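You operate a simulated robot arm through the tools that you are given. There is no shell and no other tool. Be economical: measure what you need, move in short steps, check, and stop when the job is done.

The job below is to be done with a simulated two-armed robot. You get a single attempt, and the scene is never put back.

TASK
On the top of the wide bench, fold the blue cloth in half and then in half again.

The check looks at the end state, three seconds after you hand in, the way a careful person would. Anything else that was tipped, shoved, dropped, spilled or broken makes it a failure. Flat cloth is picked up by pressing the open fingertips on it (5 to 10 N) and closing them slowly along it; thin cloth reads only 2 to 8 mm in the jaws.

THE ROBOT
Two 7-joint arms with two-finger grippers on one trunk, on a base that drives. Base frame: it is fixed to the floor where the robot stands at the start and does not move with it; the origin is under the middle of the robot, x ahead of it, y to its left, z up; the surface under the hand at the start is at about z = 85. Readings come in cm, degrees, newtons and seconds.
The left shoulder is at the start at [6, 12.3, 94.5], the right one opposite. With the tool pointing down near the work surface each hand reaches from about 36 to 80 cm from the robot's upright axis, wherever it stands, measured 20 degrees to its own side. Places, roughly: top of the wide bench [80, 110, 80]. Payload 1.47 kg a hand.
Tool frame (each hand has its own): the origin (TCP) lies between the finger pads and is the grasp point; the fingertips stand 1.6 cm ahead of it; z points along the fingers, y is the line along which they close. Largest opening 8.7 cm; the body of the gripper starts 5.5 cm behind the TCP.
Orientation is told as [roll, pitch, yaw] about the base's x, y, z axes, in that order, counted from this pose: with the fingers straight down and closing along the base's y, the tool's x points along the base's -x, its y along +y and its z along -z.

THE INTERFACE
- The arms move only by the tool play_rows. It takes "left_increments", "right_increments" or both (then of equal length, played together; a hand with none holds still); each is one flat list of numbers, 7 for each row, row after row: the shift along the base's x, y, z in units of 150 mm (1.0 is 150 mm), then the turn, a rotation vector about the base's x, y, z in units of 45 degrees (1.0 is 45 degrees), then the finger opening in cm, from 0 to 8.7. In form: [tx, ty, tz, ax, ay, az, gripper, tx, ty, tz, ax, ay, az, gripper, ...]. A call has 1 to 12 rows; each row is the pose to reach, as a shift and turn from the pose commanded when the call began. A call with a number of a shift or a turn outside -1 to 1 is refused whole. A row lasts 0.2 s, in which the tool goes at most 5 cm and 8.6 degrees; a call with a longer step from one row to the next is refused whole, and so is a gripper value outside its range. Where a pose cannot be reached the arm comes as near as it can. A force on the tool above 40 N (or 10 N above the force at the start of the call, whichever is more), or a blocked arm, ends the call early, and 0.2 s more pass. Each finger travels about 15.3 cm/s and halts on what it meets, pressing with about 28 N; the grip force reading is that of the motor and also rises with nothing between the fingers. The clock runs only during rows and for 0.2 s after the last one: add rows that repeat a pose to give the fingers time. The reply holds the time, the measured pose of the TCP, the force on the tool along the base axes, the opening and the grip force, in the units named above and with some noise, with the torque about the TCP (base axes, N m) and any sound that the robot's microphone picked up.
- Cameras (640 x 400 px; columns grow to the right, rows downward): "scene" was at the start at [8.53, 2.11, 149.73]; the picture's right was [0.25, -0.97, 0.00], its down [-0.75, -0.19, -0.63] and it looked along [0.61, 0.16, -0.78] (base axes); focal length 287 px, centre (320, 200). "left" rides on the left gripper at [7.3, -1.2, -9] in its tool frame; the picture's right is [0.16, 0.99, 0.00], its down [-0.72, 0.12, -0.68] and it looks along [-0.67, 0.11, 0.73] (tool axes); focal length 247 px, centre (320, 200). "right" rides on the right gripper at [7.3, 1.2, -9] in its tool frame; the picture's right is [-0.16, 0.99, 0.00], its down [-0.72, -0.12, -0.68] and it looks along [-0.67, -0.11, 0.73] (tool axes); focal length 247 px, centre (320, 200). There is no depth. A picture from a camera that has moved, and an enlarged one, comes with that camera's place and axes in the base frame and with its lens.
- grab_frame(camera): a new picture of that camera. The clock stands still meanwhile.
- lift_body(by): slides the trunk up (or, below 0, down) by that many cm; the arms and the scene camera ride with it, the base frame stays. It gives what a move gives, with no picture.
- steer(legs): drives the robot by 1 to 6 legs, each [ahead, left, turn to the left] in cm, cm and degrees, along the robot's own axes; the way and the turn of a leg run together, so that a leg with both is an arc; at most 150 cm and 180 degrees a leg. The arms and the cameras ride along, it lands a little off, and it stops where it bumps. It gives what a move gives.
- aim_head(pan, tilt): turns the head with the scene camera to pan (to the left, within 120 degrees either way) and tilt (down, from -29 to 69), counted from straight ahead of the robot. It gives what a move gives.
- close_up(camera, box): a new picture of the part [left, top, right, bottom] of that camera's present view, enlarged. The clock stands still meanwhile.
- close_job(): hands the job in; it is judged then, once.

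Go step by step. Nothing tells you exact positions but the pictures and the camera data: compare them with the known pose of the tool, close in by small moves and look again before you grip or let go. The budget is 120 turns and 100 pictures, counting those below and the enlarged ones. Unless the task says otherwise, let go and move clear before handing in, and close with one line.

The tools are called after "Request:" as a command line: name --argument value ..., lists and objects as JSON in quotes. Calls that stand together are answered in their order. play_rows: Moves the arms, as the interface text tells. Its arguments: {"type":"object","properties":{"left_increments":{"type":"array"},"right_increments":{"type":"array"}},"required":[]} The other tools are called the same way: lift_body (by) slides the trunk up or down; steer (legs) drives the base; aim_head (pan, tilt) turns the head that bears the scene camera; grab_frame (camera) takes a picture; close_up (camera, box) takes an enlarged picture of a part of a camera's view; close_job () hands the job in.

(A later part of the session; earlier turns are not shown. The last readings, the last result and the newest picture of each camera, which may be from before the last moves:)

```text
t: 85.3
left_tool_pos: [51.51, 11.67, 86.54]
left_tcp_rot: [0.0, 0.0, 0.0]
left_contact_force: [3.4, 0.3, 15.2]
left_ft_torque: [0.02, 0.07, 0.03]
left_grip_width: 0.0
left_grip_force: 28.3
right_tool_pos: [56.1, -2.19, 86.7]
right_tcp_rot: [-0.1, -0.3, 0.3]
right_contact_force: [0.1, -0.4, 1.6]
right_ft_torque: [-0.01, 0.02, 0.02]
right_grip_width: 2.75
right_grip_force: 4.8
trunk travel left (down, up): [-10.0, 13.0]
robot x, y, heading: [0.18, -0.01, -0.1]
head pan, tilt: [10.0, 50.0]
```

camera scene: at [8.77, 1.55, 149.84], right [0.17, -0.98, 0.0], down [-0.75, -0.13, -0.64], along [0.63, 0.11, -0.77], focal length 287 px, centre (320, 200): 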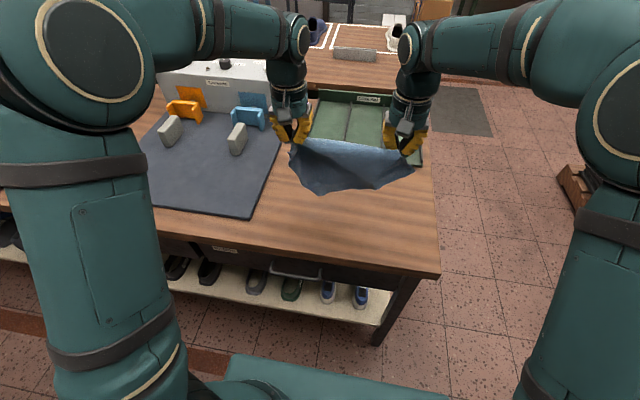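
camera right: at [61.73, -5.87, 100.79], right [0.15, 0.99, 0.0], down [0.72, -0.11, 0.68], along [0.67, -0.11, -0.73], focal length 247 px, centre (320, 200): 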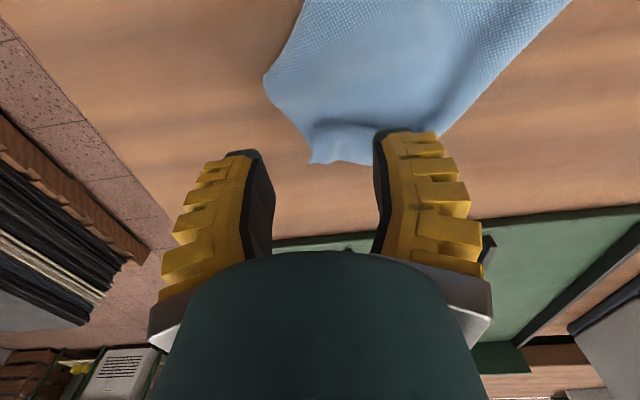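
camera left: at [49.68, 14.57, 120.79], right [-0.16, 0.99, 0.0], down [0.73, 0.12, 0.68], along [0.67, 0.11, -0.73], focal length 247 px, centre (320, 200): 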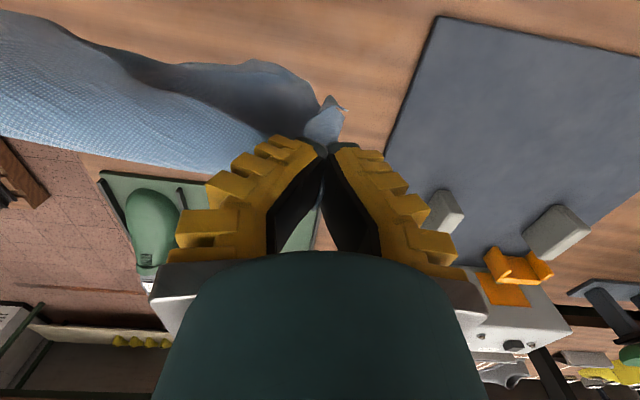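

Request:
play_rows --right_increments '[0, 0, -0.006, 0, 0, 0, 2.4, 0, 0, -0.008, 0, 0, 0, 2.2, 0, 0, -0.008, 0, 0, 0, 1.9, 0, 0, -0.008, 0, 0, 0, 1.6, 0, 0, -0.008, 0, 0, 0, 1.3, 0, 0, -0.008, 0, 0, 0, 1.0, 0, 0, -0.008, 0, 0, 0, 0.7, 0, 0, -0.008, 0, 0, 0, 0.4, 0, 0, -0.008, 0, 0, 0, 0.1, 0, 0, -0.008, 0, 0, 0, 0]'

Request:
play_rows --right_increments '[0, 0, 0.1, 0, 0, 0, 0, 0.03, 0, 0.25, 0, 0, 0, 0]'

Request:
close_up --camera "right" --box '[0, 0, 640, 260]'

```text
t: 87.5
left_tool_pos: [51.4, 11.79, 86.49]
left_tcp_rot: [0.0, 0.0, -0.1]
left_contact_force: [1.0, -0.5, 13.1]
left_ft_torque: [-0.02, 0.05, -0.01]
left_grip_width: 0.0
left_grip_force: 27.9
right_tool_pos: [56.01, -2.2, 86.61]
right_tcp_rot: [0.0, -0.3, 0.2]
right_contact_force: [0.2, -0.9, 0.8]
right_ft_torque: [-0.05, 0.01, -0.02]
right_grip_width: 0.0
right_grip_force: 19.8
trunk travel left (down, up): [-10.0, 13.0]
robot x, y, heading: [0.17, -0.06, 0.0]
head pan, tilt: [10.0, 50.0]
```

```text
t: 88.1
left_tool_pos: [51.28, 11.78, 86.49]
left_tcp_rot: [0.0, 0.0, 0.0]
left_contact_force: [0.7, 0.0, 15.1]
left_ft_torque: [0.01, 0.07, -0.01]
left_grip_width: 0.01
left_grip_force: 28.6
right_tool_pos: [56.37, -1.96, 90.27]
right_tcp_rot: [-0.1, -0.2, 0.3]
right_contact_force: [-0.1, 0.7, -0.2]
right_ft_torque: [0.0, -0.01, 0.01]
right_grip_width: 0.02
right_grip_force: 27.5
trunk travel left (down, up): [-10.0, 13.0]
robot x, y, heading: [-0.36, -0.1, -0.2]
head pan, tilt: [10.0, 50.0]
```

```text
1.00 times, centred on (320, 130) of right (not enlarged: the box is as wide or as high as the picture)
camera zoom: at [49.15, -1.14, 99.1], right [0.15, 0.99, 0.0], down [0.72, -0.11, 0.68], along [0.67, -0.11, -0.73], focal length 247 px, centre (320, 270)
```

zoom: 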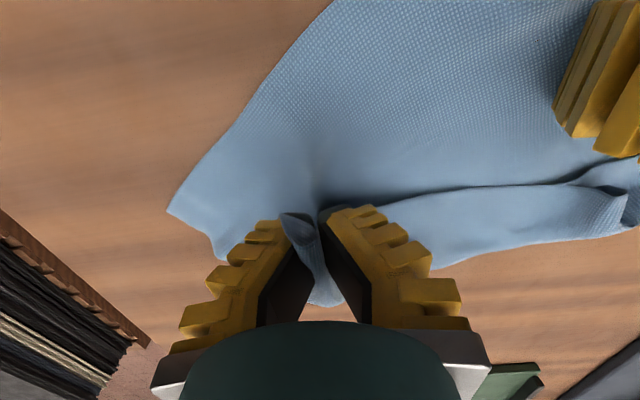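

Only the flap is held and the lower layer stays flat. I carry it over the ridge to the far side and release.

Request:
play_rows --right_increments '[0.15, 0, 0.2, 0, 0, 0, 0, 0.4, 0, 0.32, 0, 0, 0, 0, 0.63, 0, 0.25, 0, 0, 0, 0, 0.83, -0.02, 0.05, 0, 0, 0, 0, 0.95, -0.03, -0.15, 0, 0, 0, 0, 0.98, -0.03, -0.22, 0, 0, 0, 0]'

Request:
play_rows --right_increments '[0, 0, 0, 0, 0, 0, 1.5, 0, 0, 0, 0, 0, 0, 3, 0, 0, 0.15, 0, 0, 0, 3, 0, -0.1, 0.4, 0, 0, 0, 3, -0.1, -0.35, 0.5, 0, 0, 0, 3, -0.2, -0.6, 0.55, 0, 0, 0, 3]' --left_increments '[0, 0, 0, 0, 0, 0, 0, 0, 0, 0, 0, 0, 0, 0, 0, 0, 0.1, 0, 0, 0, 0, 0, 0.1, 0.35, 0, 0, 0, 0, 0.05, 0.35, 0.5, 0, 0, 0, 0, 0.1, 0.65, 0.55, 0, 0, 0, 0]'

Request:
close_up --camera "scene" --box '[250, 130, 410, 240]'

```text
t: 89.5
left_tool_pos: [51.4, 11.7, 86.36]
left_tcp_rot: [0.2, 0.0, -0.1]
left_contact_force: [0.0, -0.9, 13.9]
left_ft_torque: [-0.02, 0.09, 0.0]
left_grip_width: 0.0
left_grip_force: 27.7
right_tool_pos: [71.02, -2.61, 86.79]
right_tcp_rot: [0.0, -0.3, 0.2]
right_contact_force: [-0.5, 0.0, -0.2]
right_ft_torque: [0.0, -0.02, 0.04]
right_grip_width: 0.08
right_grip_force: 29.9
trunk travel left (down, up): [-10.0, 13.0]
robot x, y, heading: [-0.1, -0.09, -0.0]
head pan, tilt: [10.0, 50.0]
```

```text
t: 90.9
left_tool_pos: [52.88, 21.87, 94.88]
left_tcp_rot: [0.0, 0.2, -0.1]
left_contact_force: [0.3, -0.2, -0.3]
left_ft_torque: [-0.02, -0.01, -0.04]
left_grip_width: 0.0
left_grip_force: 28.1
right_tool_pos: [68.24, -11.46, 95.39]
right_tcp_rot: [0.0, -0.3, 0.3]
right_contact_force: [-0.3, -1.4, 0.2]
right_ft_torque: [-0.03, -0.01, 0.0]
right_grip_width: 3.59
right_grip_force: 4.4
trunk travel left (down, up): [-10.0, 13.0]
robot x, y, heading: [-0.11, 0.2, 0.1]
head pan, tilt: [10.0, 50.0]
```

```text
3.64 times, centred on (330, 185) of scene
camera zoom: at [8.67, 1.57, 149.85], right [0.17, -0.98, 0.0], down [-0.75, -0.13, -0.64], along [0.63, 0.11, -0.77], focal length 1044 px, centre (284, 254)
```

zoom: 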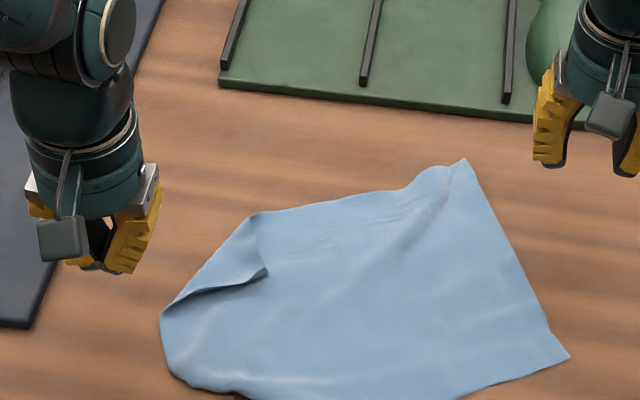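

Almost fully unfolded. One left corner is still turned in, with its tip at about (59.1, 11.6). The right hand pins the sheet while the left pinches that flap.

Request:
play_rows --left_increments '[0.1, -0.13, -0.05, 0, 0, 0, 2, 0.2, -0.26, -0.15, 0, 0, 0, 2.4, 0.3, -0.4, -0.25, 0, 0, 0, 2.4, 0.42, -0.553, -0.35, 0, 0, 0, 2.4, 0.42, -0.553, -0.45, 0, 0, 0, 2.4, 0.42, -0.553, -0.525, 0, 0, 0, 2.4]' --right_increments '[-0.13, 0.15, -0.05, 0, 0, 0, 2, -0.26, 0.3, -0.1, 0, 0, 0, 1, -0.4, 0.46, -0.2, 0, 0, 0, 0, -0.53, 0.63, -0.35, 0, 0, 0, 0, -0.613, 0.733, -0.53, 0, 0, 0, 0, -0.613, 0.733, -0.595, 0, 0, 0, 0]'

Request:
close_up --camera "left" --box '[160, 40, 480, 240]'

```text
t: 92.3
left_tool_pos: [59.26, 13.23, 86.71]
left_tcp_rot: [0.0, 0.0, 0.0]
left_contact_force: [0.6, -0.5, 0.0]
left_ft_torque: [0.01, -0.02, -0.01]
left_grip_width: 2.51
left_grip_force: 7.0
right_tool_pos: [58.96, -0.59, 86.44]
right_tcp_rot: [0.1, -0.3, 0.2]
right_contact_force: [0.3, 0.2, 5.9]
right_ft_torque: [0.04, 0.02, 0.0]
right_grip_width: 0.01
right_grip_force: 27.7
trunk travel left (down, up): [-10.0, 13.0]
robot x, y, heading: [-0.14, 0.26, 0.2]
head pan, tilt: [10.0, 50.0]
```

```text
2.00 times, centred on (320, 140) of left
camera zoom: at [51.97, 11.99, 95.71], right [-0.16, 0.99, 0.0], down [0.72, 0.12, 0.68], along [0.67, 0.11, -0.73], focal length 494 px, centre (320, 320)
```

zoom: 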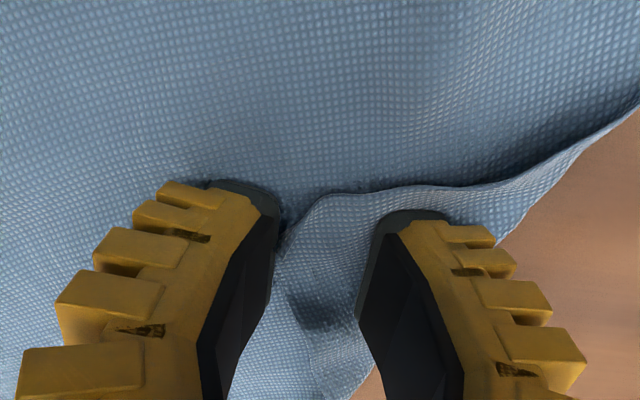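

I shift the left hand about 1.2 cm left and slightly forward so both fingertips are on the flap, press, close, and lift.

Request:
play_rows --left_increments '[0, 0, 0.08, 0, 0, 0, 2.4, 0.04, 0.08, 0.08, 0, 0, 0, 2.4, 0.04, 0.08, 0.02, 0, 0, 0, 2.4, 0.04, 0.08, -0.005, 0, 0, 0, 2.4, 0.04, 0.08, -0.014, 0, 0, 0, 2.4, 0.04, 0.08, -0.014, 0, 0, 0, 2, 0.04, 0.08, -0.014, 0, 0, 0, 1.6, 0.04, 0.08, -0.014, 0, 0, 0, 1.2, 0.04, 0.08, -0.014, 0, 0, 0, 0.8, 0.04, 0.08, -0.014, 0, 0, 0, 0.4, 0.04, 0.08, -0.014, 0, 0, 0, 0, 0.04, 0.08, -0.014, 0, 0, 0, 0]'

Request:
play_rows --left_increments '[0, 0.05, 0.1, 0, 0, 0, 0, 0.03, 0.1, 0.25, 0, 0, 0, 0]'

Request:
close_up --camera "left" --box '[80, 0, 560, 240]'

```text
t: 94.9
left_tool_pos: [59.82, 14.47, 86.63]
left_tcp_rot: [0.0, 0.0, 0.1]
left_contact_force: [-0.9, -1.7, 0.1]
left_ft_torque: [0.01, 0.05, 0.02]
left_grip_width: 0.0
left_grip_force: 30.2
right_tool_pos: [58.9, -0.63, 86.53]
right_tcp_rot: [0.0, -0.2, 0.2]
right_contact_force: [2.2, 0.6, 14.3]
right_ft_torque: [-0.01, 0.01, 0.04]
right_grip_width: 0.0
right_grip_force: 27.8
trunk travel left (down, up): [-10.0, 13.0]
robot x, y, heading: [0.16, 0.22, 0.1]
head pan, tilt: [10.0, 50.0]
```

```text
t: 95.5
left_tool_pos: [60.24, 16.05, 90.45]
left_tcp_rot: [0.1, 0.1, 0.0]
left_contact_force: [-0.1, -1.0, 0.5]
left_ft_torque: [-0.01, 0.0, 0.01]
left_grip_width: 0.01
left_grip_force: 29.6
right_tool_pos: [58.87, -0.76, 86.55]
right_tcp_rot: [0.1, -0.2, 0.2]
right_contact_force: [1.6, -0.3, 15.5]
right_ft_torque: [0.04, 0.04, 0.0]
right_grip_width: 0.0
right_grip_force: 28.1
trunk travel left (down, up): [-10.0, 13.0]
robot x, y, heading: [-0.18, -0.2, -0.1]
head pan, tilt: [10.0, 50.0]
```

```text
1.33 times, centred on (320, 120) of left
camera zoom: at [52.95, 14.83, 99.31], right [-0.16, 0.99, 0.0], down [0.72, 0.12, 0.68], along [0.67, 0.11, -0.73], focal length 329 px, centre (320, 307)
```

zoom: 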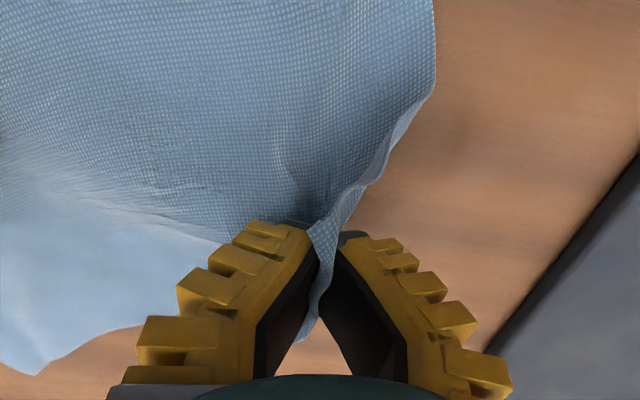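

Request:
play_rows --left_increments '[0.05, 0.12, 0.02, 0, 0, 0, 0, 0.12, 0.28, -0.08, 0, 0, 0, 0, 0.17, 0.38, -0.23, 0, 0, 0, 0, 0.17, 0.38, -0.25, 0, 0, 0, 0, 0.17, 0.38, -0.25, 0, 0, 0, 1.5, 0.17, 0.38, -0.25, 0, 0, 0, 3, 0.17, 0.38, -0.05, 0, 0, 0, 3, 0.17, 0.48, 0.2, 0, 0, 0, 3, 0.17, 0.75, 0.3, 0, 0, 0, 3, 0.17, 1.0, 0.4, 0, 0, 0, 3]' --right_increments '[0, 0, 0, 0, 0, 0, 0, 0, 0, 0, 0, 0, 0, 0, 0, 0, 0, 0, 0, 0, 0, 0, 0, 0, 0, 0, 0, 0, 0, 0, 0, 0, 0, 0, 0, 0, 0, 0, 0, 0, 0, 0, 0, 0, 0.15, 0, 0, 0, 0, 0, -0.1, 0.4, 0, 0, 0, 0, 0, -0.35, 0.5, 0, 0, 0, 0, 0, -0.65, 0.55, 0, 0, 0, 0]'

Request:
close_up --camera "scene" --box '[250, 135, 410, 245]'

```text
t: 97.7
left_tool_pos: [62.74, 30.82, 96.47]
left_tcp_rot: [0.0, 0.0, -0.2]
left_contact_force: [0.5, 0.1, 0.6]
left_ft_torque: [0.01, 0.0, 0.0]
left_grip_width: 3.63
left_grip_force: 4.5
right_tool_pos: [58.94, -10.59, 94.68]
right_tcp_rot: [-0.1, -0.2, 0.2]
right_contact_force: [0.0, -0.1, 0.7]
right_ft_torque: [0.05, -0.01, -0.01]
right_grip_width: 0.01
right_grip_force: 27.6
trunk travel left (down, up): [-10.0, 13.0]
robot x, y, heading: [-0.11, 0.0, -0.0]
head pan, tilt: [10.0, 50.0]
```

```text
3.64 times, centred on (330, 190) of scene
camera zoom: at [8.68, 1.48, 149.85], right [0.17, -0.98, 0.0], down [-0.75, -0.13, -0.64], along [0.63, 0.11, -0.77], focal length 1044 px, centre (284, 236)
```

zoom: 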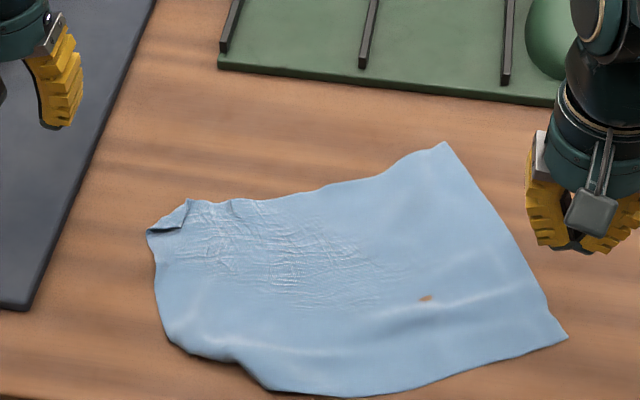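

The cloth is nearly flat again, rotated about 30°, with the near-left corner tucked under. I press both fingertips on it and drag it round to square it up. Dragging the left side forward should also help pull the tucked corner out.

Request:
play_rows --left_increments '[-0.06, -0.2, -0.05, 0, 0, 0, 2, -0.13, -0.42, -0.15, 0, 0, 0, 1, -0.2, -0.65, -0.25, 0, 0, 0, 0, -0.28, -0.87, -0.4, 0, 0, 0, 0, -0.313, -0.987, -0.6, 0, 0, 0, 0, -0.313, -0.987, -0.655, 0, 0, 0, 0]' --right_increments '[0.02, 0.1, -0.05, 0, 0, 0, 0, 0.04, 0.2, -0.15, 0, 0, 0, 0, 0.06, 0.3, -0.25, 0, 0, 0, 0, 0.073, 0.373, -0.4, 0, 0, 0, 0, 0.073, 0.373, -0.52, 0, 0, 0, 0, 0.073, 0.373, -0.552, 0, 0, 0, 0]'

```text
t: 99.1
left_tool_pos: [58.23, 16.16, 86.68]
left_tcp_rot: [0.0, 0.0, 0.0]
left_contact_force: [-0.3, 0.0, 0.6]
left_ft_torque: [0.01, -0.02, 0.01]
left_grip_width: 0.02
left_grip_force: 28.1
right_tool_pos: [60.14, -4.77, 86.52]
right_tcp_rot: [0.0, -0.3, 0.2]
right_contact_force: [-0.5, 0.1, 9.9]
right_ft_torque: [0.0, 0.12, 0.02]
right_grip_width: 0.01
right_grip_force: 28.0
trunk travel left (down, up): [-10.0, 13.0]
robot x, y, heading: [-0.13, -0.31, -0.1]
head pan, tilt: [10.0, 50.0]
```

Request:
play_rows --left_increments '[0, 0, -0.01, 0, 0, 0, 0, 0, 0, -0.018, 0, 0, 0, 0, 0.08, 0, -0.018, 0, 0, 0, 0, 0.16, -0.01, -0.018, 0, 0, 0, 0, 0.24, -0.02, -0.018, 0, 0, 0, 0, 0.32, -0.03, -0.018, 0, 0, 0, 0, 0.4, -0.045, -0.018, 0, 0, 0, 0, 0.48, -0.06, -0.018, 0, 0, 0, 0, 0.55, -0.075, -0.018, 0, 0, 0, 0, 0.55, -0.075, 0.1, 0, 0, 0, 0]' --right_increments '[0, 0, 0, 0, 0, 0, 0, 0, 0, 0, 0, 0, 0, 0, -0.024, 0.007, 0, 0, 0, 0, 0, -0.048, 0.014, 0, 0, 0, 0, 0, -0.072, 0.02, 0, 0, 0, 0, 0, -0.096, 0.027, 0, 0, 0, 0, 0, -0.12, 0.034, 0, 0, 0, 0, 0, -0.144, 0.04, 0, 0, 0, 0, 0, -0.167, 0.047, 0, 0, 0, 0, 0, -0.167, 0.047, 0.1, 0, 0, 0, 0]'

Request:
play_rows --left_increments '[0, 0, 0.2, 0, 0, 0, 0, 0, 0.2, 0.4, 0, 0, 0, 0, 0, 0.45, 0.5, 0, 0, 0, 0, 0, 0.7, 0.5, 0, 0, 0, 0]' --right_increments '[0, 0, 0.2, 0, 0, 0, 0, 0, -0.2, 0.4, 0, 0, 0, 0, 0, -0.45, 0.5, 0, 0, 0, 0, 0, -0.7, 0.5, 0, 0, 0, 0]'

Request:
close_up --camera "scene" --box '[250, 135, 410, 245]'

```text
t: 101.3
left_tool_pos: [66.32, 15.02, 88.05]
left_tcp_rot: [-0.1, 0.1, 0.0]
left_contact_force: [-1.2, 0.4, -0.2]
left_ft_torque: [0.0, -0.03, 0.03]
left_grip_width: 0.0
left_grip_force: 27.5
right_tool_pos: [57.44, -4.14, 87.8]
right_tcp_rot: [0.0, -0.3, 0.3]
right_contact_force: [-0.1, -1.0, 0.6]
right_ft_torque: [-0.03, -0.03, 0.01]
right_grip_width: 0.0
right_grip_force: 28.1
trunk travel left (down, up): [-10.0, 13.0]
robot x, y, heading: [0.23, 0.3, 0.0]
head pan, tilt: [10.0, 50.0]
```

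```text
t: 102.3
left_tool_pos: [66.65, 25.41, 95.51]
left_tcp_rot: [0.1, 0.1, -0.2]
left_contact_force: [0.1, 0.0, -0.4]
left_ft_torque: [-0.01, -0.03, -0.03]
left_grip_width: 0.0
left_grip_force: 28.5
right_tool_pos: [57.41, -14.49, 95.24]
right_tcp_rot: [0.0, -0.1, 0.3]
right_contact_force: [0.6, -0.1, 0.1]
right_ft_torque: [-0.02, -0.02, -0.02]
right_grip_width: 0.0
right_grip_force: 27.5
trunk travel left (down, up): [-10.0, 13.0]
robot x, y, heading: [0.06, 0.19, -0.1]
head pan, tilt: [10.0, 50.0]
```

```text
3.64 times, centred on (330, 190) of scene
camera zoom: at [8.76, 1.55, 149.84], right [0.17, -0.98, 0.0], down [-0.75, -0.13, -0.64], along [0.63, 0.11, -0.77], focal length 1044 px, centre (284, 236)
```

zoom: 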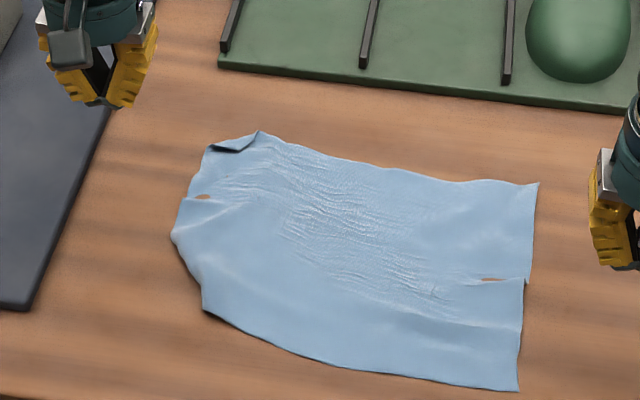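

The cloth is nearly square now: right edge x 50.3–70.7 at y≈−8.5, left side y≈19.5. The near-left corner is still tucked under. I pin with the right hand and pinch that tucked edge with the left so I can lift it and let the corner drop out.

Request:
play_rows --left_increments '[-0.17, -0.16, 0, 0, 0, 0, 2, -0.35, -0.33, -0.1, 0, 0, 0, 3, -0.53, -0.5, -0.2, 0, 0, 0, 3, -0.697, -0.673, -0.35, 0, 0, 0, 3, -0.697, -0.673, -0.52, 0, 0, 0, 3, -0.697, -0.673, -0.59, 0, 0, 0, 3, -0.697, -0.673, -0.6, 0, 0, 0, 3]' --right_increments '[0, 0.2, 0, 0, 0, 0, 0, 0.02, 0.45, 0, 0, 0, 0, 0, 0.04, 0.7, -0.1, 0, 0, 0, 0, 0.04, 0.95, -0.2, 0, 0, 0, 0, 0.04, 0.967, -0.4, 0, 0, 0, 0, 0.04, 0.967, -0.55, 0, 0, 0, 0, 0.04, 0.967, -0.585, 0, 0, 0, 0]'

Request:
close_up --camera "left" --box '[120, 0, 520, 240]'

```text
t: 103.9
left_tool_pos: [56.02, 15.37, 86.46]
left_tcp_rot: [0.0, -0.1, 0.0]
left_contact_force: [-0.3, -0.4, 7.6]
left_ft_torque: [-0.28, -0.03, -0.05]
left_grip_width: 3.25
left_grip_force: 7.7
right_tool_pos: [58.1, -0.18, 86.48]
right_tcp_rot: [0.0, -0.3, 0.1]
right_contact_force: [0.1, -0.4, 0.5]
right_ft_torque: [-0.01, 0.01, 0.02]
right_grip_width: 0.0
right_grip_force: 27.8
trunk travel left (down, up): [-10.0, 13.0]
robot x, y, heading: [-0.07, 0.16, -0.0]
head pan, tilt: [10.0, 50.0]
```

```text
1.60 times, centred on (320, 120) of left
camera zoom: at [48.77, 14.2, 95.52], right [-0.16, 0.99, 0.0], down [0.72, 0.12, 0.68], along [0.67, 0.11, -0.73], focal length 395 px, centre (320, 328)
```

zoom: 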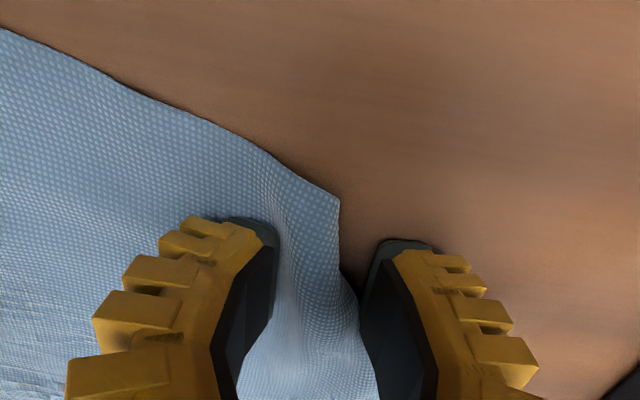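

That is actually a real, untucked corner at about (53.3, 15.4), with a small ridge in the left edge. So I just press near the corner and drag it outward to its proper place.

Request:
play_rows --left_increments '[0, 0, 0.1, 0, 0, 0, 3, -0.07, -0.04, 0.1, 0, 0, 0, 1, -0.11, -0.06, 0.1, 0, 0, 0, 0, -0.11, -0.06, 0.1, 0, 0, 0, 0, -0.11, -0.06, 0.02, 0, 0, 0, 0, -0.11, -0.06, -0.004, 0, 0, 0, 0, -0.14, -0.01, -0.006, 0, 0, 0, 0, -0.18, 0.06, -0.006, 0, 0, 0, 0, -0.22, 0.13, -0.006, 0, 0, 0, 0, -0.26, 0.2, -0.006, 0, 0, 0, 0, -0.3, 0.28, -0.006, 0, 0, 0, 0, -0.32, 0.34, -0.006, 0, 0, 0, 0]' --right_increments '[0, 0, -0.005, 0, 0, 0, 0, 0, 0, -0.012, 0, 0, 0, 0, 0, 0, -0.012, 0, 0, 0, 0, 0, 0, -0.012, 0, 0, 0, 0, 0, 0, -0.012, 0, 0, 0, 0, 0, 0, -0.012, 0, 0, 0, 0, 0, 0, -0.012, 0, 0, 0, 0, 0, 0, -0.012, 0, 0, 0, 0, 0, 0, -0.012, 0, 0, 0, 0, 0, 0, -0.012, 0, 0, 0, 0, 0, 0, -0.012, 0, 0, 0, 0, 0, 0, -0.012, 0, 0, 0, 0]'

Request:
close_up --camera "scene" --box '[250, 135, 410, 245]'

```text
t: 106.5
left_tool_pos: [51.12, 20.6, 86.37]
left_tcp_rot: [0.0, 0.1, 0.0]
left_contact_force: [-0.1, -0.7, 0.1]
left_ft_torque: [0.01, 0.04, 0.02]
left_grip_width: 0.0
left_grip_force: 27.9
right_tool_pos: [58.08, -0.11, 86.44]
right_tcp_rot: [0.0, -0.3, 0.3]
right_contact_force: [1.6, -0.1, 17.9]
right_ft_torque: [0.0, -0.03, 0.02]
right_grip_width: 0.0
right_grip_force: 28.0
trunk travel left (down, up): [-10.0, 13.0]
robot x, y, heading: [-0.05, 0.15, 0.1]
head pan, tilt: [10.0, 50.0]
```

```text
3.64 times, centred on (330, 190) of scene
camera zoom: at [8.59, 1.56, 149.85], right [0.17, -0.98, 0.0], down [-0.75, -0.13, -0.64], along [0.63, 0.11, -0.77], focal length 1044 px, centre (284, 236)
```

zoom: 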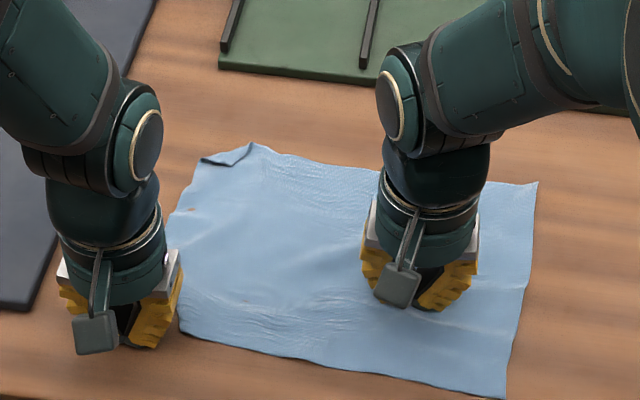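

The cloth is flat and close to square again: x≈50–71, y≈−8 to 18. Now I redo the first fold more carefully. Both hands go over the near corners, tilted as before.

Request:
play_rows --left_increments '[0, 0, 0.15, 0, 0, 0, 2, 0.01, -0.15, 0.2, 0, -0.15, 0, 3.4, 0.02, -0.3, 0.2, 0, -0.3, 0, 3.4, 0.027, -0.44, 0.17, 0, -0.444, 0, 3.4, 0.027, -0.44, 0.1, 0, -0.444, 0, 3.4]' --right_increments '[0, 0, 0.15, 0, 0, 0, 2, -0.17, -0.1, 0.2, 0, -0.15, 0, 3.4, -0.34, -0.2, 0.2, 0, -0.3, 0, 3.4, -0.5, -0.3, 0.17, 0, -0.444, 0, 3.4, -0.5, -0.3, 0.1, 0, -0.444, 0, 3.4]'

Request:
grab_frame --camera "left"

Request:
grab_frame --camera "right"

```text
t: 107.7
left_tool_pos: [51.65, 13.88, 87.86]
left_tcp_rot: [0.0, -19.8, 0.0]
left_contact_force: [-0.4, -0.9, -0.3]
left_ft_torque: [-0.01, 0.02, -0.03]
left_grip_width: 4.0
left_grip_force: 3.8
right_tool_pos: [50.81, -4.52, 87.7]
right_tcp_rot: [-0.1, -20.2, 0.2]
right_contact_force: [0.2, -0.7, 0.1]
right_ft_torque: [0.01, -0.01, 0.04]
right_grip_width: 3.99
right_grip_force: 4.9
trunk travel left (down, up): [-10.0, 13.0]
robot x, y, heading: [0.1, -0.09, 0.1]
head pan, tilt: [10.0, 50.0]
```

```text
12 pictures are left
camera left: at [41.78, 12.7, 93.67], right [-0.15, 0.99, -0.05], down [0.45, 0.12, 0.89], along [0.88, 0.11, -0.46], focal length 247 px, centre (320, 200)
```

left: 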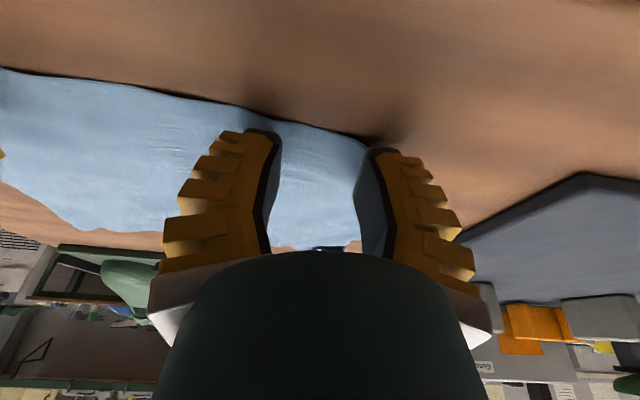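

```text
11 pictures are left
camera right: at [40.95, -3.6, 93.59], right [0.15, 0.99, 0.05], down [0.45, -0.11, 0.89], along [0.88, -0.11, -0.46], focal length 247 px, centre (320, 200)
```

right: 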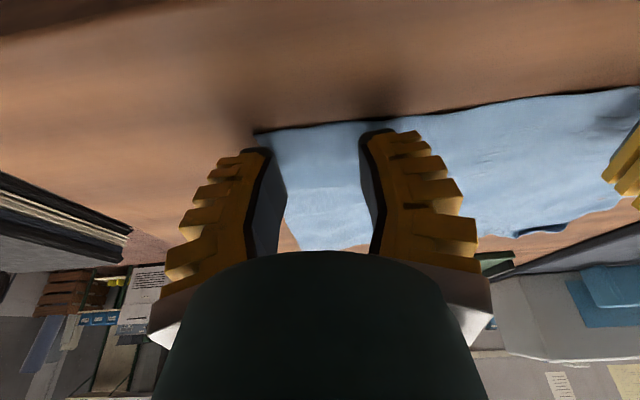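

I shift both hands about 1 cm inward from the near edge, press to contact and check the forces.

Request:
play_rows --left_increments '[0.067, -0.035, 0, 0, 0, 0, 3.2, 0.067, -0.035, -0.04, 0, 0, 0, 3.2, 0.067, -0.035, -0.066, 0, 0, 0, 3.2, 0.067, -0.035, -0.07, 0, 0, 0, 3.2]' --right_increments '[0.06, 0, 0, 0, 0, 0, 3.2, 0.06, 0, -0.03, 0, 0, 0, 3.2, 0.06, 0, -0.056, 0, 0, 0, 3.2, 0.06, 0, -0.06, 0, 0, 0, 3.2]'

```text
t: 108.7
left_tool_pos: [52.57, 13.48, 86.93]
left_tcp_rot: [0.0, -20.2, -0.1]
left_contact_force: [0.1, -1.8, 9.3]
left_ft_torque: [0.08, 0.05, 0.02]
left_grip_width: 3.61
left_grip_force: 2.9
right_tool_pos: [51.67, -4.51, 87.07]
right_tcp_rot: [-0.1, -20.2, 0.1]
right_contact_force: [0.1, 0.9, 0.8]
right_ft_torque: [0.0, 0.03, 0.02]
right_grip_width: 3.51
right_grip_force: 3.9
trunk travel left (down, up): [-10.0, 13.0]
robot x, y, heading: [-0.14, 0.15, 0.0]
head pan, tilt: [10.0, 50.0]
```

Request:
play_rows --left_increments '[0, 0, 0, 0, 0, 0, 3.2, 0, 0, 0, 0, 0, 0, 3.2, 0, 0, 0, 0, 0, 0, 2.8, 0, 0, 0, 0, 0, 0, 2.4, 0, 0, 0, 0, 0, 0, 2.0, 0, 0, 0, 0, 0, 0, 1.6, 0, 0, 0, 0, 0, 0, 1.2, 0, 0, 0, 0, 0, 0, 0.8, 0, 0, 0, 0, 0, 0, 0.4, 0, 0, 0, 0, 0, 0, 0, 0, 0, 0, 0, 0, 0, 0]' --right_increments '[0, 0, -0.01, 0, 0, 0, 3.2, 0, 0, -0.017, 0, 0, 0, 3.2, 0, 0, -0.017, 0, 0, 0, 2.8, 0, 0, -0.017, 0, 0, 0, 2.4, 0, 0, -0.017, 0, 0, 0, 2.0, 0, 0, -0.017, 0, 0, 0, 1.6, 0, 0, -0.017, 0, 0, 0, 1.2, 0, 0, -0.017, 0, 0, 0, 0.8, 0, 0, -0.017, 0, 0, 0, 0.4, 0, 0, -0.017, 0, 0, 0, 0, 0, 0, -0.017, 0, 0, 0, 0]'

Request:
play_rows --left_increments '[0, 0, 0.12, 0, 0, 0, 0, 0, 0, 0.25, 0, 0, 0, 0]' --right_increments '[0, 0, 0.12, 0, 0, 0, 0, 0, 0, 0.25, 0, 0, 0, 0]'

Request:
close_up --camera "scene" --box '[250, 135, 410, 245]'

```text
t: 111.1
left_tool_pos: [52.59, 13.31, 86.98]
left_tcp_rot: [0.0, -20.1, 0.0]
left_contact_force: [0.8, -0.2, 0.7]
left_ft_torque: [0.02, 0.0, 0.01]
left_grip_width: 0.0
left_grip_force: 27.8
right_tool_pos: [51.6, -4.63, 86.59]
right_tcp_rot: [-0.2, -20.3, 0.2]
right_contact_force: [2.1, -2.5, 25.9]
right_ft_torque: [0.03, 0.18, 0.0]
right_grip_width: 0.01
right_grip_force: 28.1
trunk travel left (down, up): [-10.0, 13.0]
robot x, y, heading: [0.18, -0.25, -0.1]
head pan, tilt: [10.0, 50.0]
```

```text
t: 111.7
left_tool_pos: [52.5, 13.44, 90.71]
left_tcp_rot: [0.0, -20.0, 0.0]
left_contact_force: [0.1, 0.7, -0.9]
left_ft_torque: [-0.02, 0.04, -0.02]
left_grip_width: 0.02
left_grip_force: 27.8
right_tool_pos: [51.56, -4.5, 90.23]
right_tcp_rot: [-0.1, -20.1, 0.2]
right_contact_force: [-1.3, -0.2, 1.5]
right_ft_torque: [-0.01, -0.02, 0.01]
right_grip_width: 0.03
right_grip_force: 20.0
trunk travel left (down, up): [-10.0, 13.0]
robot x, y, heading: [0.22, 0.5, -0.0]
head pan, tilt: [10.0, 50.0]
```

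```text
3.64 times, centred on (330, 190) of scene
camera zoom: at [8.69, 1.55, 149.84], right [0.17, -0.98, 0.0], down [-0.75, -0.13, -0.64], along [0.63, 0.11, -0.77], focal length 1044 px, centre (284, 236)
```

zoom: 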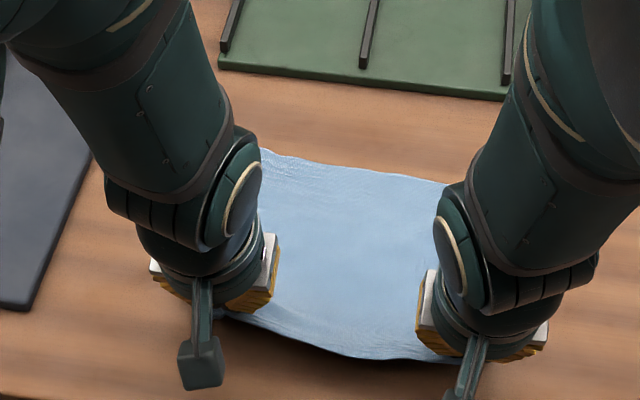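

Both near corners are lifted. I carry them over in an arc, spreading slightly, as far as just short of the far edge at x≈70.

Request:
play_rows --left_increments '[0.007, 0.01, 0.153, 0, 0.089, 0, 0, 0.147, 0.02, 0.28, 0, 0.178, 0, 0, 0.353, 0.03, 0.347, 0, 0.267, 0, 0, 0.56, 0.04, 0.347, 0, 0.356, 0, 0, 0.767, 0.06, 0.28, 0, 0.444, 0, 0, 0.973, 0.06, 0.147, 0, 0.533, 0, 0]' --right_increments '[0.007, -0.01, 0.18, 0, 0.089, 0, 0, 0.147, -0.02, 0.31, 0, 0.178, 0, 0, 0.353, -0.03, 0.377, 0, 0.267, 0, 0, 0.56, -0.04, 0.377, 0, 0.356, 0, 0, 0.767, -0.06, 0.31, 0, 0.444, 0, 0, 0.973, -0.06, 0.177, 0, 0.533, 0, 0]'

Request:
close_up --camera "scene" --box '[250, 125, 410, 235]'

```text
t: 113.1
left_tool_pos: [67.38, 14.47, 92.69]
left_tcp_rot: [0.0, 4.3, 0.1]
left_contact_force: [1.0, 0.8, -0.8]
left_ft_torque: [0.02, 0.06, -0.01]
left_grip_width: 0.0
left_grip_force: 27.8
right_tool_pos: [66.19, -5.55, 93.05]
right_tcp_rot: [0.0, 4.0, 0.2]
right_contact_force: [-0.3, 0.4, -0.5]
right_ft_torque: [0.02, 0.05, -0.01]
right_grip_width: 0.02
right_grip_force: 23.7
trunk travel left (down, up): [-10.0, 13.0]
robot x, y, heading: [0.29, 0.01, 0.0]
head pan, tilt: [10.0, 50.0]
```

```text
3.64 times, centred on (330, 180) of scene
camera zoom: at [9.01, 1.54, 149.81], right [0.17, -0.98, 0.0], down [-0.76, -0.13, -0.64], along [0.63, 0.11, -0.77], focal length 1044 px, centre (284, 273)
```

zoom: 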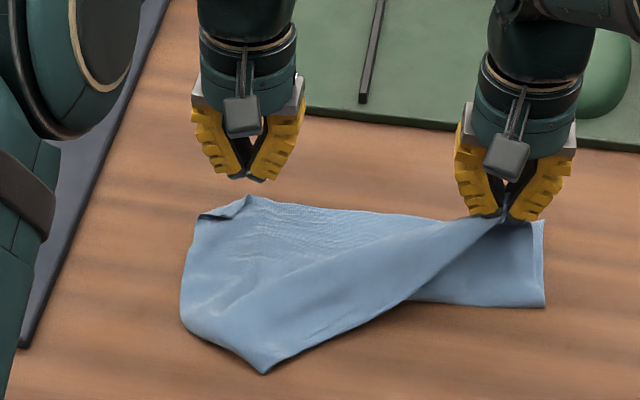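

The left hand lost its corner, but the right side folded over nicely. I set the right side down, still holding it, and send the left hand back to the remaining near-left corner at about (55, 17).

Request:
play_rows --left_increments '[-0.15, 0, 0.05, 0, -0.13, 0, 3.2, -0.35, 0, 0.05, 0, -0.27, 0, 3.2, -0.55, 0.01, 0, 0, -0.4, 0, 3.2, -0.7, 0.02, -0.1, 0, -0.533, 0, 3.2, -0.7, 0.02, -0.3, 0, -0.533, 0, 3.2]' --right_increments '[0.1, 0, -0.08, 0, 0.06, 0, 0, 0.2, 0, -0.2, 0, 0.12, 0, 0, 0.26, 0, -0.31, 0, 0.18, 0, 0, 0.26, 0, -0.34, 0, 0.18, 0, 0, 0.26, 0, -0.34, 0, 0.18, 0, 0]'

Request:
grab_frame --camera "left"

```text
t: 114.3
left_tool_pos: [56.64, 14.71, 88.32]
left_tcp_rot: [0.0, -19.9, 0.0]
left_contact_force: [0.5, 0.7, -0.4]
left_ft_torque: [0.01, 0.02, 0.0]
left_grip_width: 3.79
left_grip_force: 4.8
right_tool_pos: [70.09, -5.51, 88.0]
right_tcp_rot: [-0.1, 11.9, 0.2]
right_contact_force: [0.5, -2.2, -0.3]
right_ft_torque: [-0.06, 0.04, 0.03]
right_grip_width: 0.01
right_grip_force: 23.0
trunk travel left (down, up): [-10.0, 13.0]
robot x, y, heading: [0.27, -0.11, -0.3]
head pan, tilt: [10.0, 50.0]
```

```text
8 pictures are left
camera left: at [46.84, 13.52, 94.23], right [-0.15, 0.99, -0.05], down [0.45, 0.12, 0.89], along [0.88, 0.11, -0.46], focal length 247 px, centre (320, 200)
```

left: 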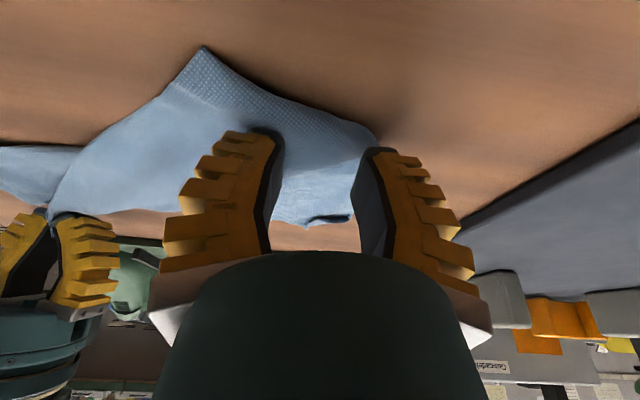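

The left corner N is at about (56.1, 17.3). I move in 1.2 cm from the edge and press firmly.

Request:
play_rows --left_increments '[0.08, 0.01, 0, 0, 0, 0, 3.2, 0.08, 0.01, -0.05, 0, 0, 0, 3.2, 0.08, 0.01, -0.09, 0, 0, 0, 3.2, 0.08, 0.01, -0.105, 0, 0, 0, 3.2]'

```text
t: 115.3
left_tool_pos: [57.95, 14.79, 87.07]
left_tcp_rot: [0.0, -20.2, 0.0]
left_contact_force: [-0.3, -0.2, 8.2]
left_ft_torque: [0.01, 0.04, 0.0]
left_grip_width: 3.57
left_grip_force: 3.4
right_tool_pos: [69.97, -5.42, 88.19]
right_tcp_rot: [0.1, 12.0, 0.2]
right_contact_force: [-0.8, 0.2, -0.7]
right_ft_torque: [0.0, 0.0, -0.02]
right_grip_width: 0.01
right_grip_force: 24.0
trunk travel left (down, up): [-10.0, 13.0]
robot x, y, heading: [-0.14, 0.0, -0.1]
head pan, tilt: [10.0, 50.0]
```

Request:
play_rows --left_increments '[0, 0, -0.006, 0, 0, 0, 3.2, 0, 0, -0.01, 0, 0, 0, 2.8, 0, 0, -0.012, 0, 0, 0, 2.4, 0, 0, -0.014, 0, 0, 0, 2.0, 0, 0, -0.016, 0, 0, 0, 1.6, 0, 0, -0.018, 0, 0, 0, 1.2, 0, 0, -0.018, 0, 0, 0, 0.8, 0, 0, -0.018, 0, 0, 0, 0.4, 0, 0, -0.018, 0, 0, 0, 0, 0, 0, -0.018, 0, 0, 0, 0]'

Request:
play_rows --left_increments '[0, 0, 0.15, 0, 0.08, 0, 0, 0.03, 0, 0.32, 0, 0.16, 0, 0, 0.15, 0, 0.45, 0, 0.25, 0, 0]'

Request:
close_up --camera "scene" --box '[250, 125, 410, 235]'

```text
t: 117.5
left_tool_pos: [57.76, 14.75, 86.69]
left_tcp_rot: [0.0, -20.1, 0.0]
left_contact_force: [3.8, 8.1, 32.0]
left_ft_torque: [1.31, 0.19, 0.03]
left_grip_width: 0.02
left_grip_force: 19.5
right_tool_pos: [69.88, -5.44, 88.2]
right_tcp_rot: [0.0, 11.8, 0.2]
right_contact_force: [-1.5, 0.9, 0.5]
right_ft_torque: [0.02, 0.01, 0.0]
right_grip_width: 0.02
right_grip_force: 27.7
trunk travel left (down, up): [-10.0, 13.0]
robot x, y, heading: [-0.51, -0.02, -0.0]
head pan, tilt: [10.0, 50.0]
```

```text
t: 118.3
left_tool_pos: [60.09, 14.75, 93.2]
left_tcp_rot: [0.0, -8.5, 0.1]
left_contact_force: [0.2, -0.6, 0.3]
left_ft_torque: [0.05, -0.01, 0.0]
left_grip_width: 0.02
left_grip_force: 28.1
right_tool_pos: [70.03, -5.49, 88.1]
right_tcp_rot: [0.0, 11.9, 0.1]
right_contact_force: [1.0, 1.2, -0.7]
right_ft_torque: [0.01, 0.02, -0.03]
right_grip_width: 0.0
right_grip_force: 28.7
trunk travel left (down, up): [-10.0, 13.0]
robot x, y, heading: [0.13, -0.17, -0.1]
head pan, tilt: [10.0, 50.0]
```

```text
3.64 times, centred on (330, 180) of scene
camera zoom: at [8.75, 1.55, 149.83], right [0.17, -0.98, 0.0], down [-0.75, -0.13, -0.64], along [0.63, 0.11, -0.77], focal length 1044 px, centre (284, 273)
```

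zoom: 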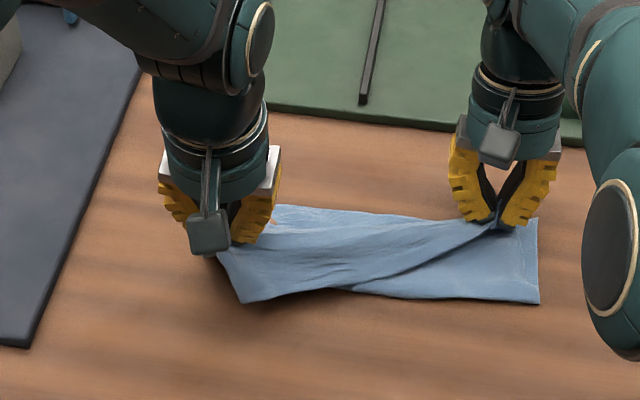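

Both corners are held now. I carry the left one over to the far edge and set it down.

Request:
play_rows --left_increments '[0.233, 0.02, 0.067, 0, 0.11, 0, 0, 0.467, 0.04, 0, 0, 0.22, 0, 0, 0.633, 0.05, -0.167, 0, 0.33, 0, 0, 0.74, 0.06, -0.34, 0, 0.44, 0, 0, 0.74, 0.06, -0.36, 0, 0.44, 0, 0]'

Request:
play_rows --left_increments '[0, 0, 0, 0, 0, 0, 1, 0, 0, 0, 0, 0, 0, 2, 0, 0, 0, 0, 0, 0, 3, 0, 0, 0.1, 0, 0, 0, 3, 0, 0, 0.35, 0, -0.1, 0, 3, 0, 0.2, 0.5, 0, -0.2, 0, 2, 0, 0.45, 0.55, 0, -0.27, 0, 1, 0, 0.7, 0.55, 0, -0.27, 0, 0]' --right_increments '[0, 0, -0.05, 0, 0, 0, 1, 0, 0, -0.05, 0, 0, 0, 2, 0, 0, -0.05, 0, 0, 0, 3, 0, 0, 0.1, 0, 0, 0, 3, 0, 0, 0.35, 0, -0.1, 0, 3, 0, -0.2, 0.5, 0, -0.2, 0, 2, 0, -0.45, 0.55, 0, -0.27, 0, 1, 0, -0.7, 0.55, 0, -0.27, 0, 0]'

Request:
close_up --camera "scene" --box '[250, 125, 410, 235]'

```text
t: 119.5
left_tool_pos: [71.22, 15.56, 87.92]
left_tcp_rot: [0.0, 11.2, 0.1]
left_contact_force: [-0.9, 0.1, -0.5]
left_ft_torque: [0.0, 0.0, 0.02]
left_grip_width: 0.08
left_grip_force: 22.3
right_tool_pos: [69.99, -5.47, 88.13]
right_tcp_rot: [0.0, 11.9, 0.2]
right_contact_force: [0.0, -0.1, -0.7]
right_ft_torque: [0.03, -0.01, -0.03]
right_grip_width: 0.0
right_grip_force: 28.4
trunk travel left (down, up): [-10.0, 13.0]
robot x, y, heading: [0.04, 0.37, 0.1]
head pan, tilt: [10.0, 50.0]
```

```text
t: 121.3
left_tool_pos: [71.24, 25.82, 95.91]
left_tcp_rot: [0.1, -1.0, -0.2]
left_contact_force: [-0.2, -0.3, -0.4]
left_ft_torque: [0.01, 0.02, -0.05]
left_grip_width: 0.0
left_grip_force: 28.1
right_tool_pos: [70.18, -15.98, 96.37]
right_tcp_rot: [0.0, -0.2, 0.3]
right_contact_force: [0.9, 0.0, 0.1]
right_ft_torque: [-0.01, 0.0, 0.02]
right_grip_width: 0.01
right_grip_force: 27.9
trunk travel left (down, up): [-10.0, 13.0]
robot x, y, heading: [-0.26, 0.04, 0.2]
head pan, tilt: [10.0, 50.0]
```

```text
3.64 times, centred on (330, 180) of scene
camera zoom: at [8.78, 1.53, 149.83], right [0.17, -0.98, 0.0], down [-0.75, -0.13, -0.64], along [0.63, 0.11, -0.77], focal length 1044 px, centre (284, 273)
```

zoom: 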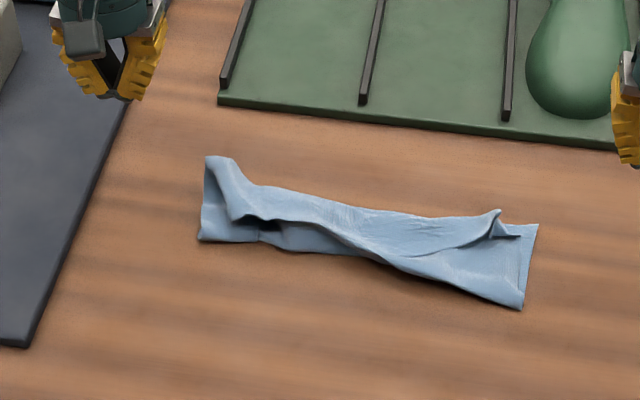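

The right and middle are folded, but the crease sits too far forward and the surplus is curled back along the far edge. The right hand pins its end while the left presses on the curl and drags it outward (+x) to unroll it.

Request:
play_rows --left_increments '[-0.04, -0.2, 0, 0, 0, 0, 0, -0.1, -0.45, -0.1, 0, 0, 0, 0, -0.16, -0.7, -0.25, 0, 0, 0, 0, -0.213, -0.82, -0.45, 0, 0, 0, 0, -0.213, -0.82, -0.58, 0, 0, 0, 0, -0.213, -0.82, -0.6, 0, 0, 0, 0]' --right_increments '[-0.1, 0.17, 0, 0, 0, 0, 0, -0.2, 0.37, -0.1, 0, 0, 0, 0, -0.313, 0.57, -0.25, 0, 0, 0, 0, -0.313, 0.667, -0.45, 0, 0, 0, 0, -0.313, 0.667, -0.6, 0, 0, 0, 0, -0.313, 0.667, -0.64, 0, 0, 0, 0]'

```text
t: 122.7
left_tool_pos: [68.09, 13.84, 87.23]
left_tcp_rot: [0.0, -1.0, 0.0]
left_contact_force: [0.0, 0.3, 1.0]
left_ft_torque: [0.01, -0.01, -0.05]
left_grip_width: 0.02
left_grip_force: 28.2
right_tool_pos: [65.21, -5.95, 86.62]
right_tcp_rot: [0.0, -0.4, 0.3]
right_contact_force: [0.4, 0.1, 1.0]
right_ft_torque: [0.01, -0.01, 0.01]
right_grip_width: 0.0
right_grip_force: 28.6
trunk travel left (down, up): [-10.0, 13.0]
robot x, y, heading: [0.12, -0.06, -0.0]
head pan, tilt: [10.0, 50.0]
```

Request:
play_rows --left_increments '[0, 0, -0.015, 0, 0, 0, 0, 0, 0, -0.03, 0, 0, 0, 0, 0, 0, -0.035, 0, 0, 0, 0]' --right_increments '[0, 0, -0.008, 0, 0, 0, 0, 0, 0, -0.016, 0, 0, 0, 0, 0, 0, -0.018, 0, 0, 0, 0]'

```text
t: 123.5
left_tool_pos: [68.03, 13.85, 86.56]
left_tcp_rot: [0.0, -1.1, 0.0]
left_contact_force: [-1.0, -0.1, 2.1]
left_ft_torque: [0.0, -0.03, 0.01]
left_grip_width: 0.01
left_grip_force: 27.9
right_tool_pos: [65.31, -5.86, 86.52]
right_tcp_rot: [0.0, -0.4, 0.2]
right_contact_force: [-1.8, -0.1, 12.1]
right_ft_torque: [0.0, 0.04, -0.01]
right_grip_width: 0.0
right_grip_force: 28.3
trunk travel left (down, up): [-10.0, 13.0]
robot x, y, heading: [-0.39, -0.11, 0.1]
head pan, tilt: [10.0, 50.0]
```

Request:
play_rows --left_increments '[0, 0, -0.01, 0, 0, 0, 0, 0.08, 0, -0.01, 0, 0, 0, 0, 0.16, 0, -0.01, 0, 0, 0, 0, 0.24, 0, -0.01, 0, 0, 0, 0, 0.33, 0, -0.01, 0, 0, 0, 0, 0.33, 0, 0.12, 0, 0, 0, 0, 0.12, -0.2, 0.12, 0, 0, 0, 0, -0.1, -0.42, 0.12, 0, 0, 0, 0, -0.13, -0.55, 0.02, 0, 0, 0, 0, -0.13, -0.55, -0.008, 0, 0, 0, 0, -0.05, -0.55, -0.012, 0, 0, 0, 0, 0.03, -0.55, -0.012, 0, 0, 0, 0]'

Request:
play_rows --left_increments '[0.08, 0, 0, 0, 0, 0, 0, 0.16, 0, 0, 0, 0, 0, 0, 0.24, 0, 0, 0, 0, 0, 0, 0.32, 0, 0, 0, 0, 0, 0, 0.32, 0, 0.12, 0, 0, 0, 0, 0.25, 0.25, 0.3, 0, 0, 0, 0, 0.2, 0.55, 0.4, 0, 0, 0, 0, 0.2, 0.85, 0.5, 0, 0, 0, 0]' --right_increments '[0, 0, 0, 0, 0, 0, 0, 0, 0, 0, 0, 0, 0, 0, 0, 0, 0, 0, 0, 0, 0, 0, 0, 0, 0, 0, 0, 0, 0, 0, 0.12, 0, 0, 0, 0, 0, -0.15, 0.3, 0, 0, 0, 0, 0, -0.4, 0.4, 0, 0, 0, 0, 0, -0.65, 0.5, 0, 0, 0, 0]'

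Request:
close_up --camera "scene" --box '[250, 125, 410, 235]'

```text
t: 126.1
left_tool_pos: [68.39, 5.52, 86.57]
left_tcp_rot: [0.0, -1.1, 0.0]
left_contact_force: [-3.1, -1.5, 6.9]
left_ft_torque: [-0.12, -0.01, -0.05]
left_grip_width: 0.01
left_grip_force: 28.0
right_tool_pos: [65.25, -6.04, 86.52]
right_tcp_rot: [0.0, -0.4, 0.2]
right_contact_force: [3.3, 0.3, 12.9]
right_ft_torque: [-0.06, -0.01, -0.04]
right_grip_width: 0.0
right_grip_force: 28.6
trunk travel left (down, up): [-10.0, 13.0]
robot x, y, heading: [-0.17, -0.52, -0.0]
head pan, tilt: [10.0, 50.0]
```

```text
t: 127.9
left_tool_pos: [71.52, 18.58, 93.93]
left_tcp_rot: [0.1, -1.1, -0.1]
left_contact_force: [-1.2, 0.5, 0.1]
left_ft_torque: [0.0, -0.03, -0.01]
left_grip_width: 0.02
left_grip_force: 28.1
right_tool_pos: [65.2, -15.8, 93.89]
right_tcp_rot: [0.0, -0.1, 0.2]
right_contact_force: [0.4, 1.1, 0.3]
right_ft_torque: [-0.04, -0.02, 0.01]
right_grip_width: 0.0
right_grip_force: 27.8
trunk travel left (down, up): [-10.0, 13.0]
robot x, y, heading: [-0.1, -0.03, -0.0]
head pan, tilt: [10.0, 50.0]
```

```text
3.64 times, centred on (330, 180) of scene
camera zoom: at [8.66, 1.56, 149.85], right [0.17, -0.98, 0.0], down [-0.75, -0.13, -0.64], along [0.63, 0.11, -0.77], focal length 1044 px, centre (284, 273)
```

zoom: 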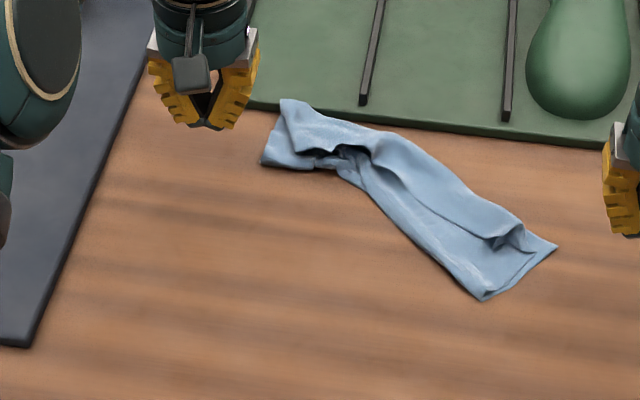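

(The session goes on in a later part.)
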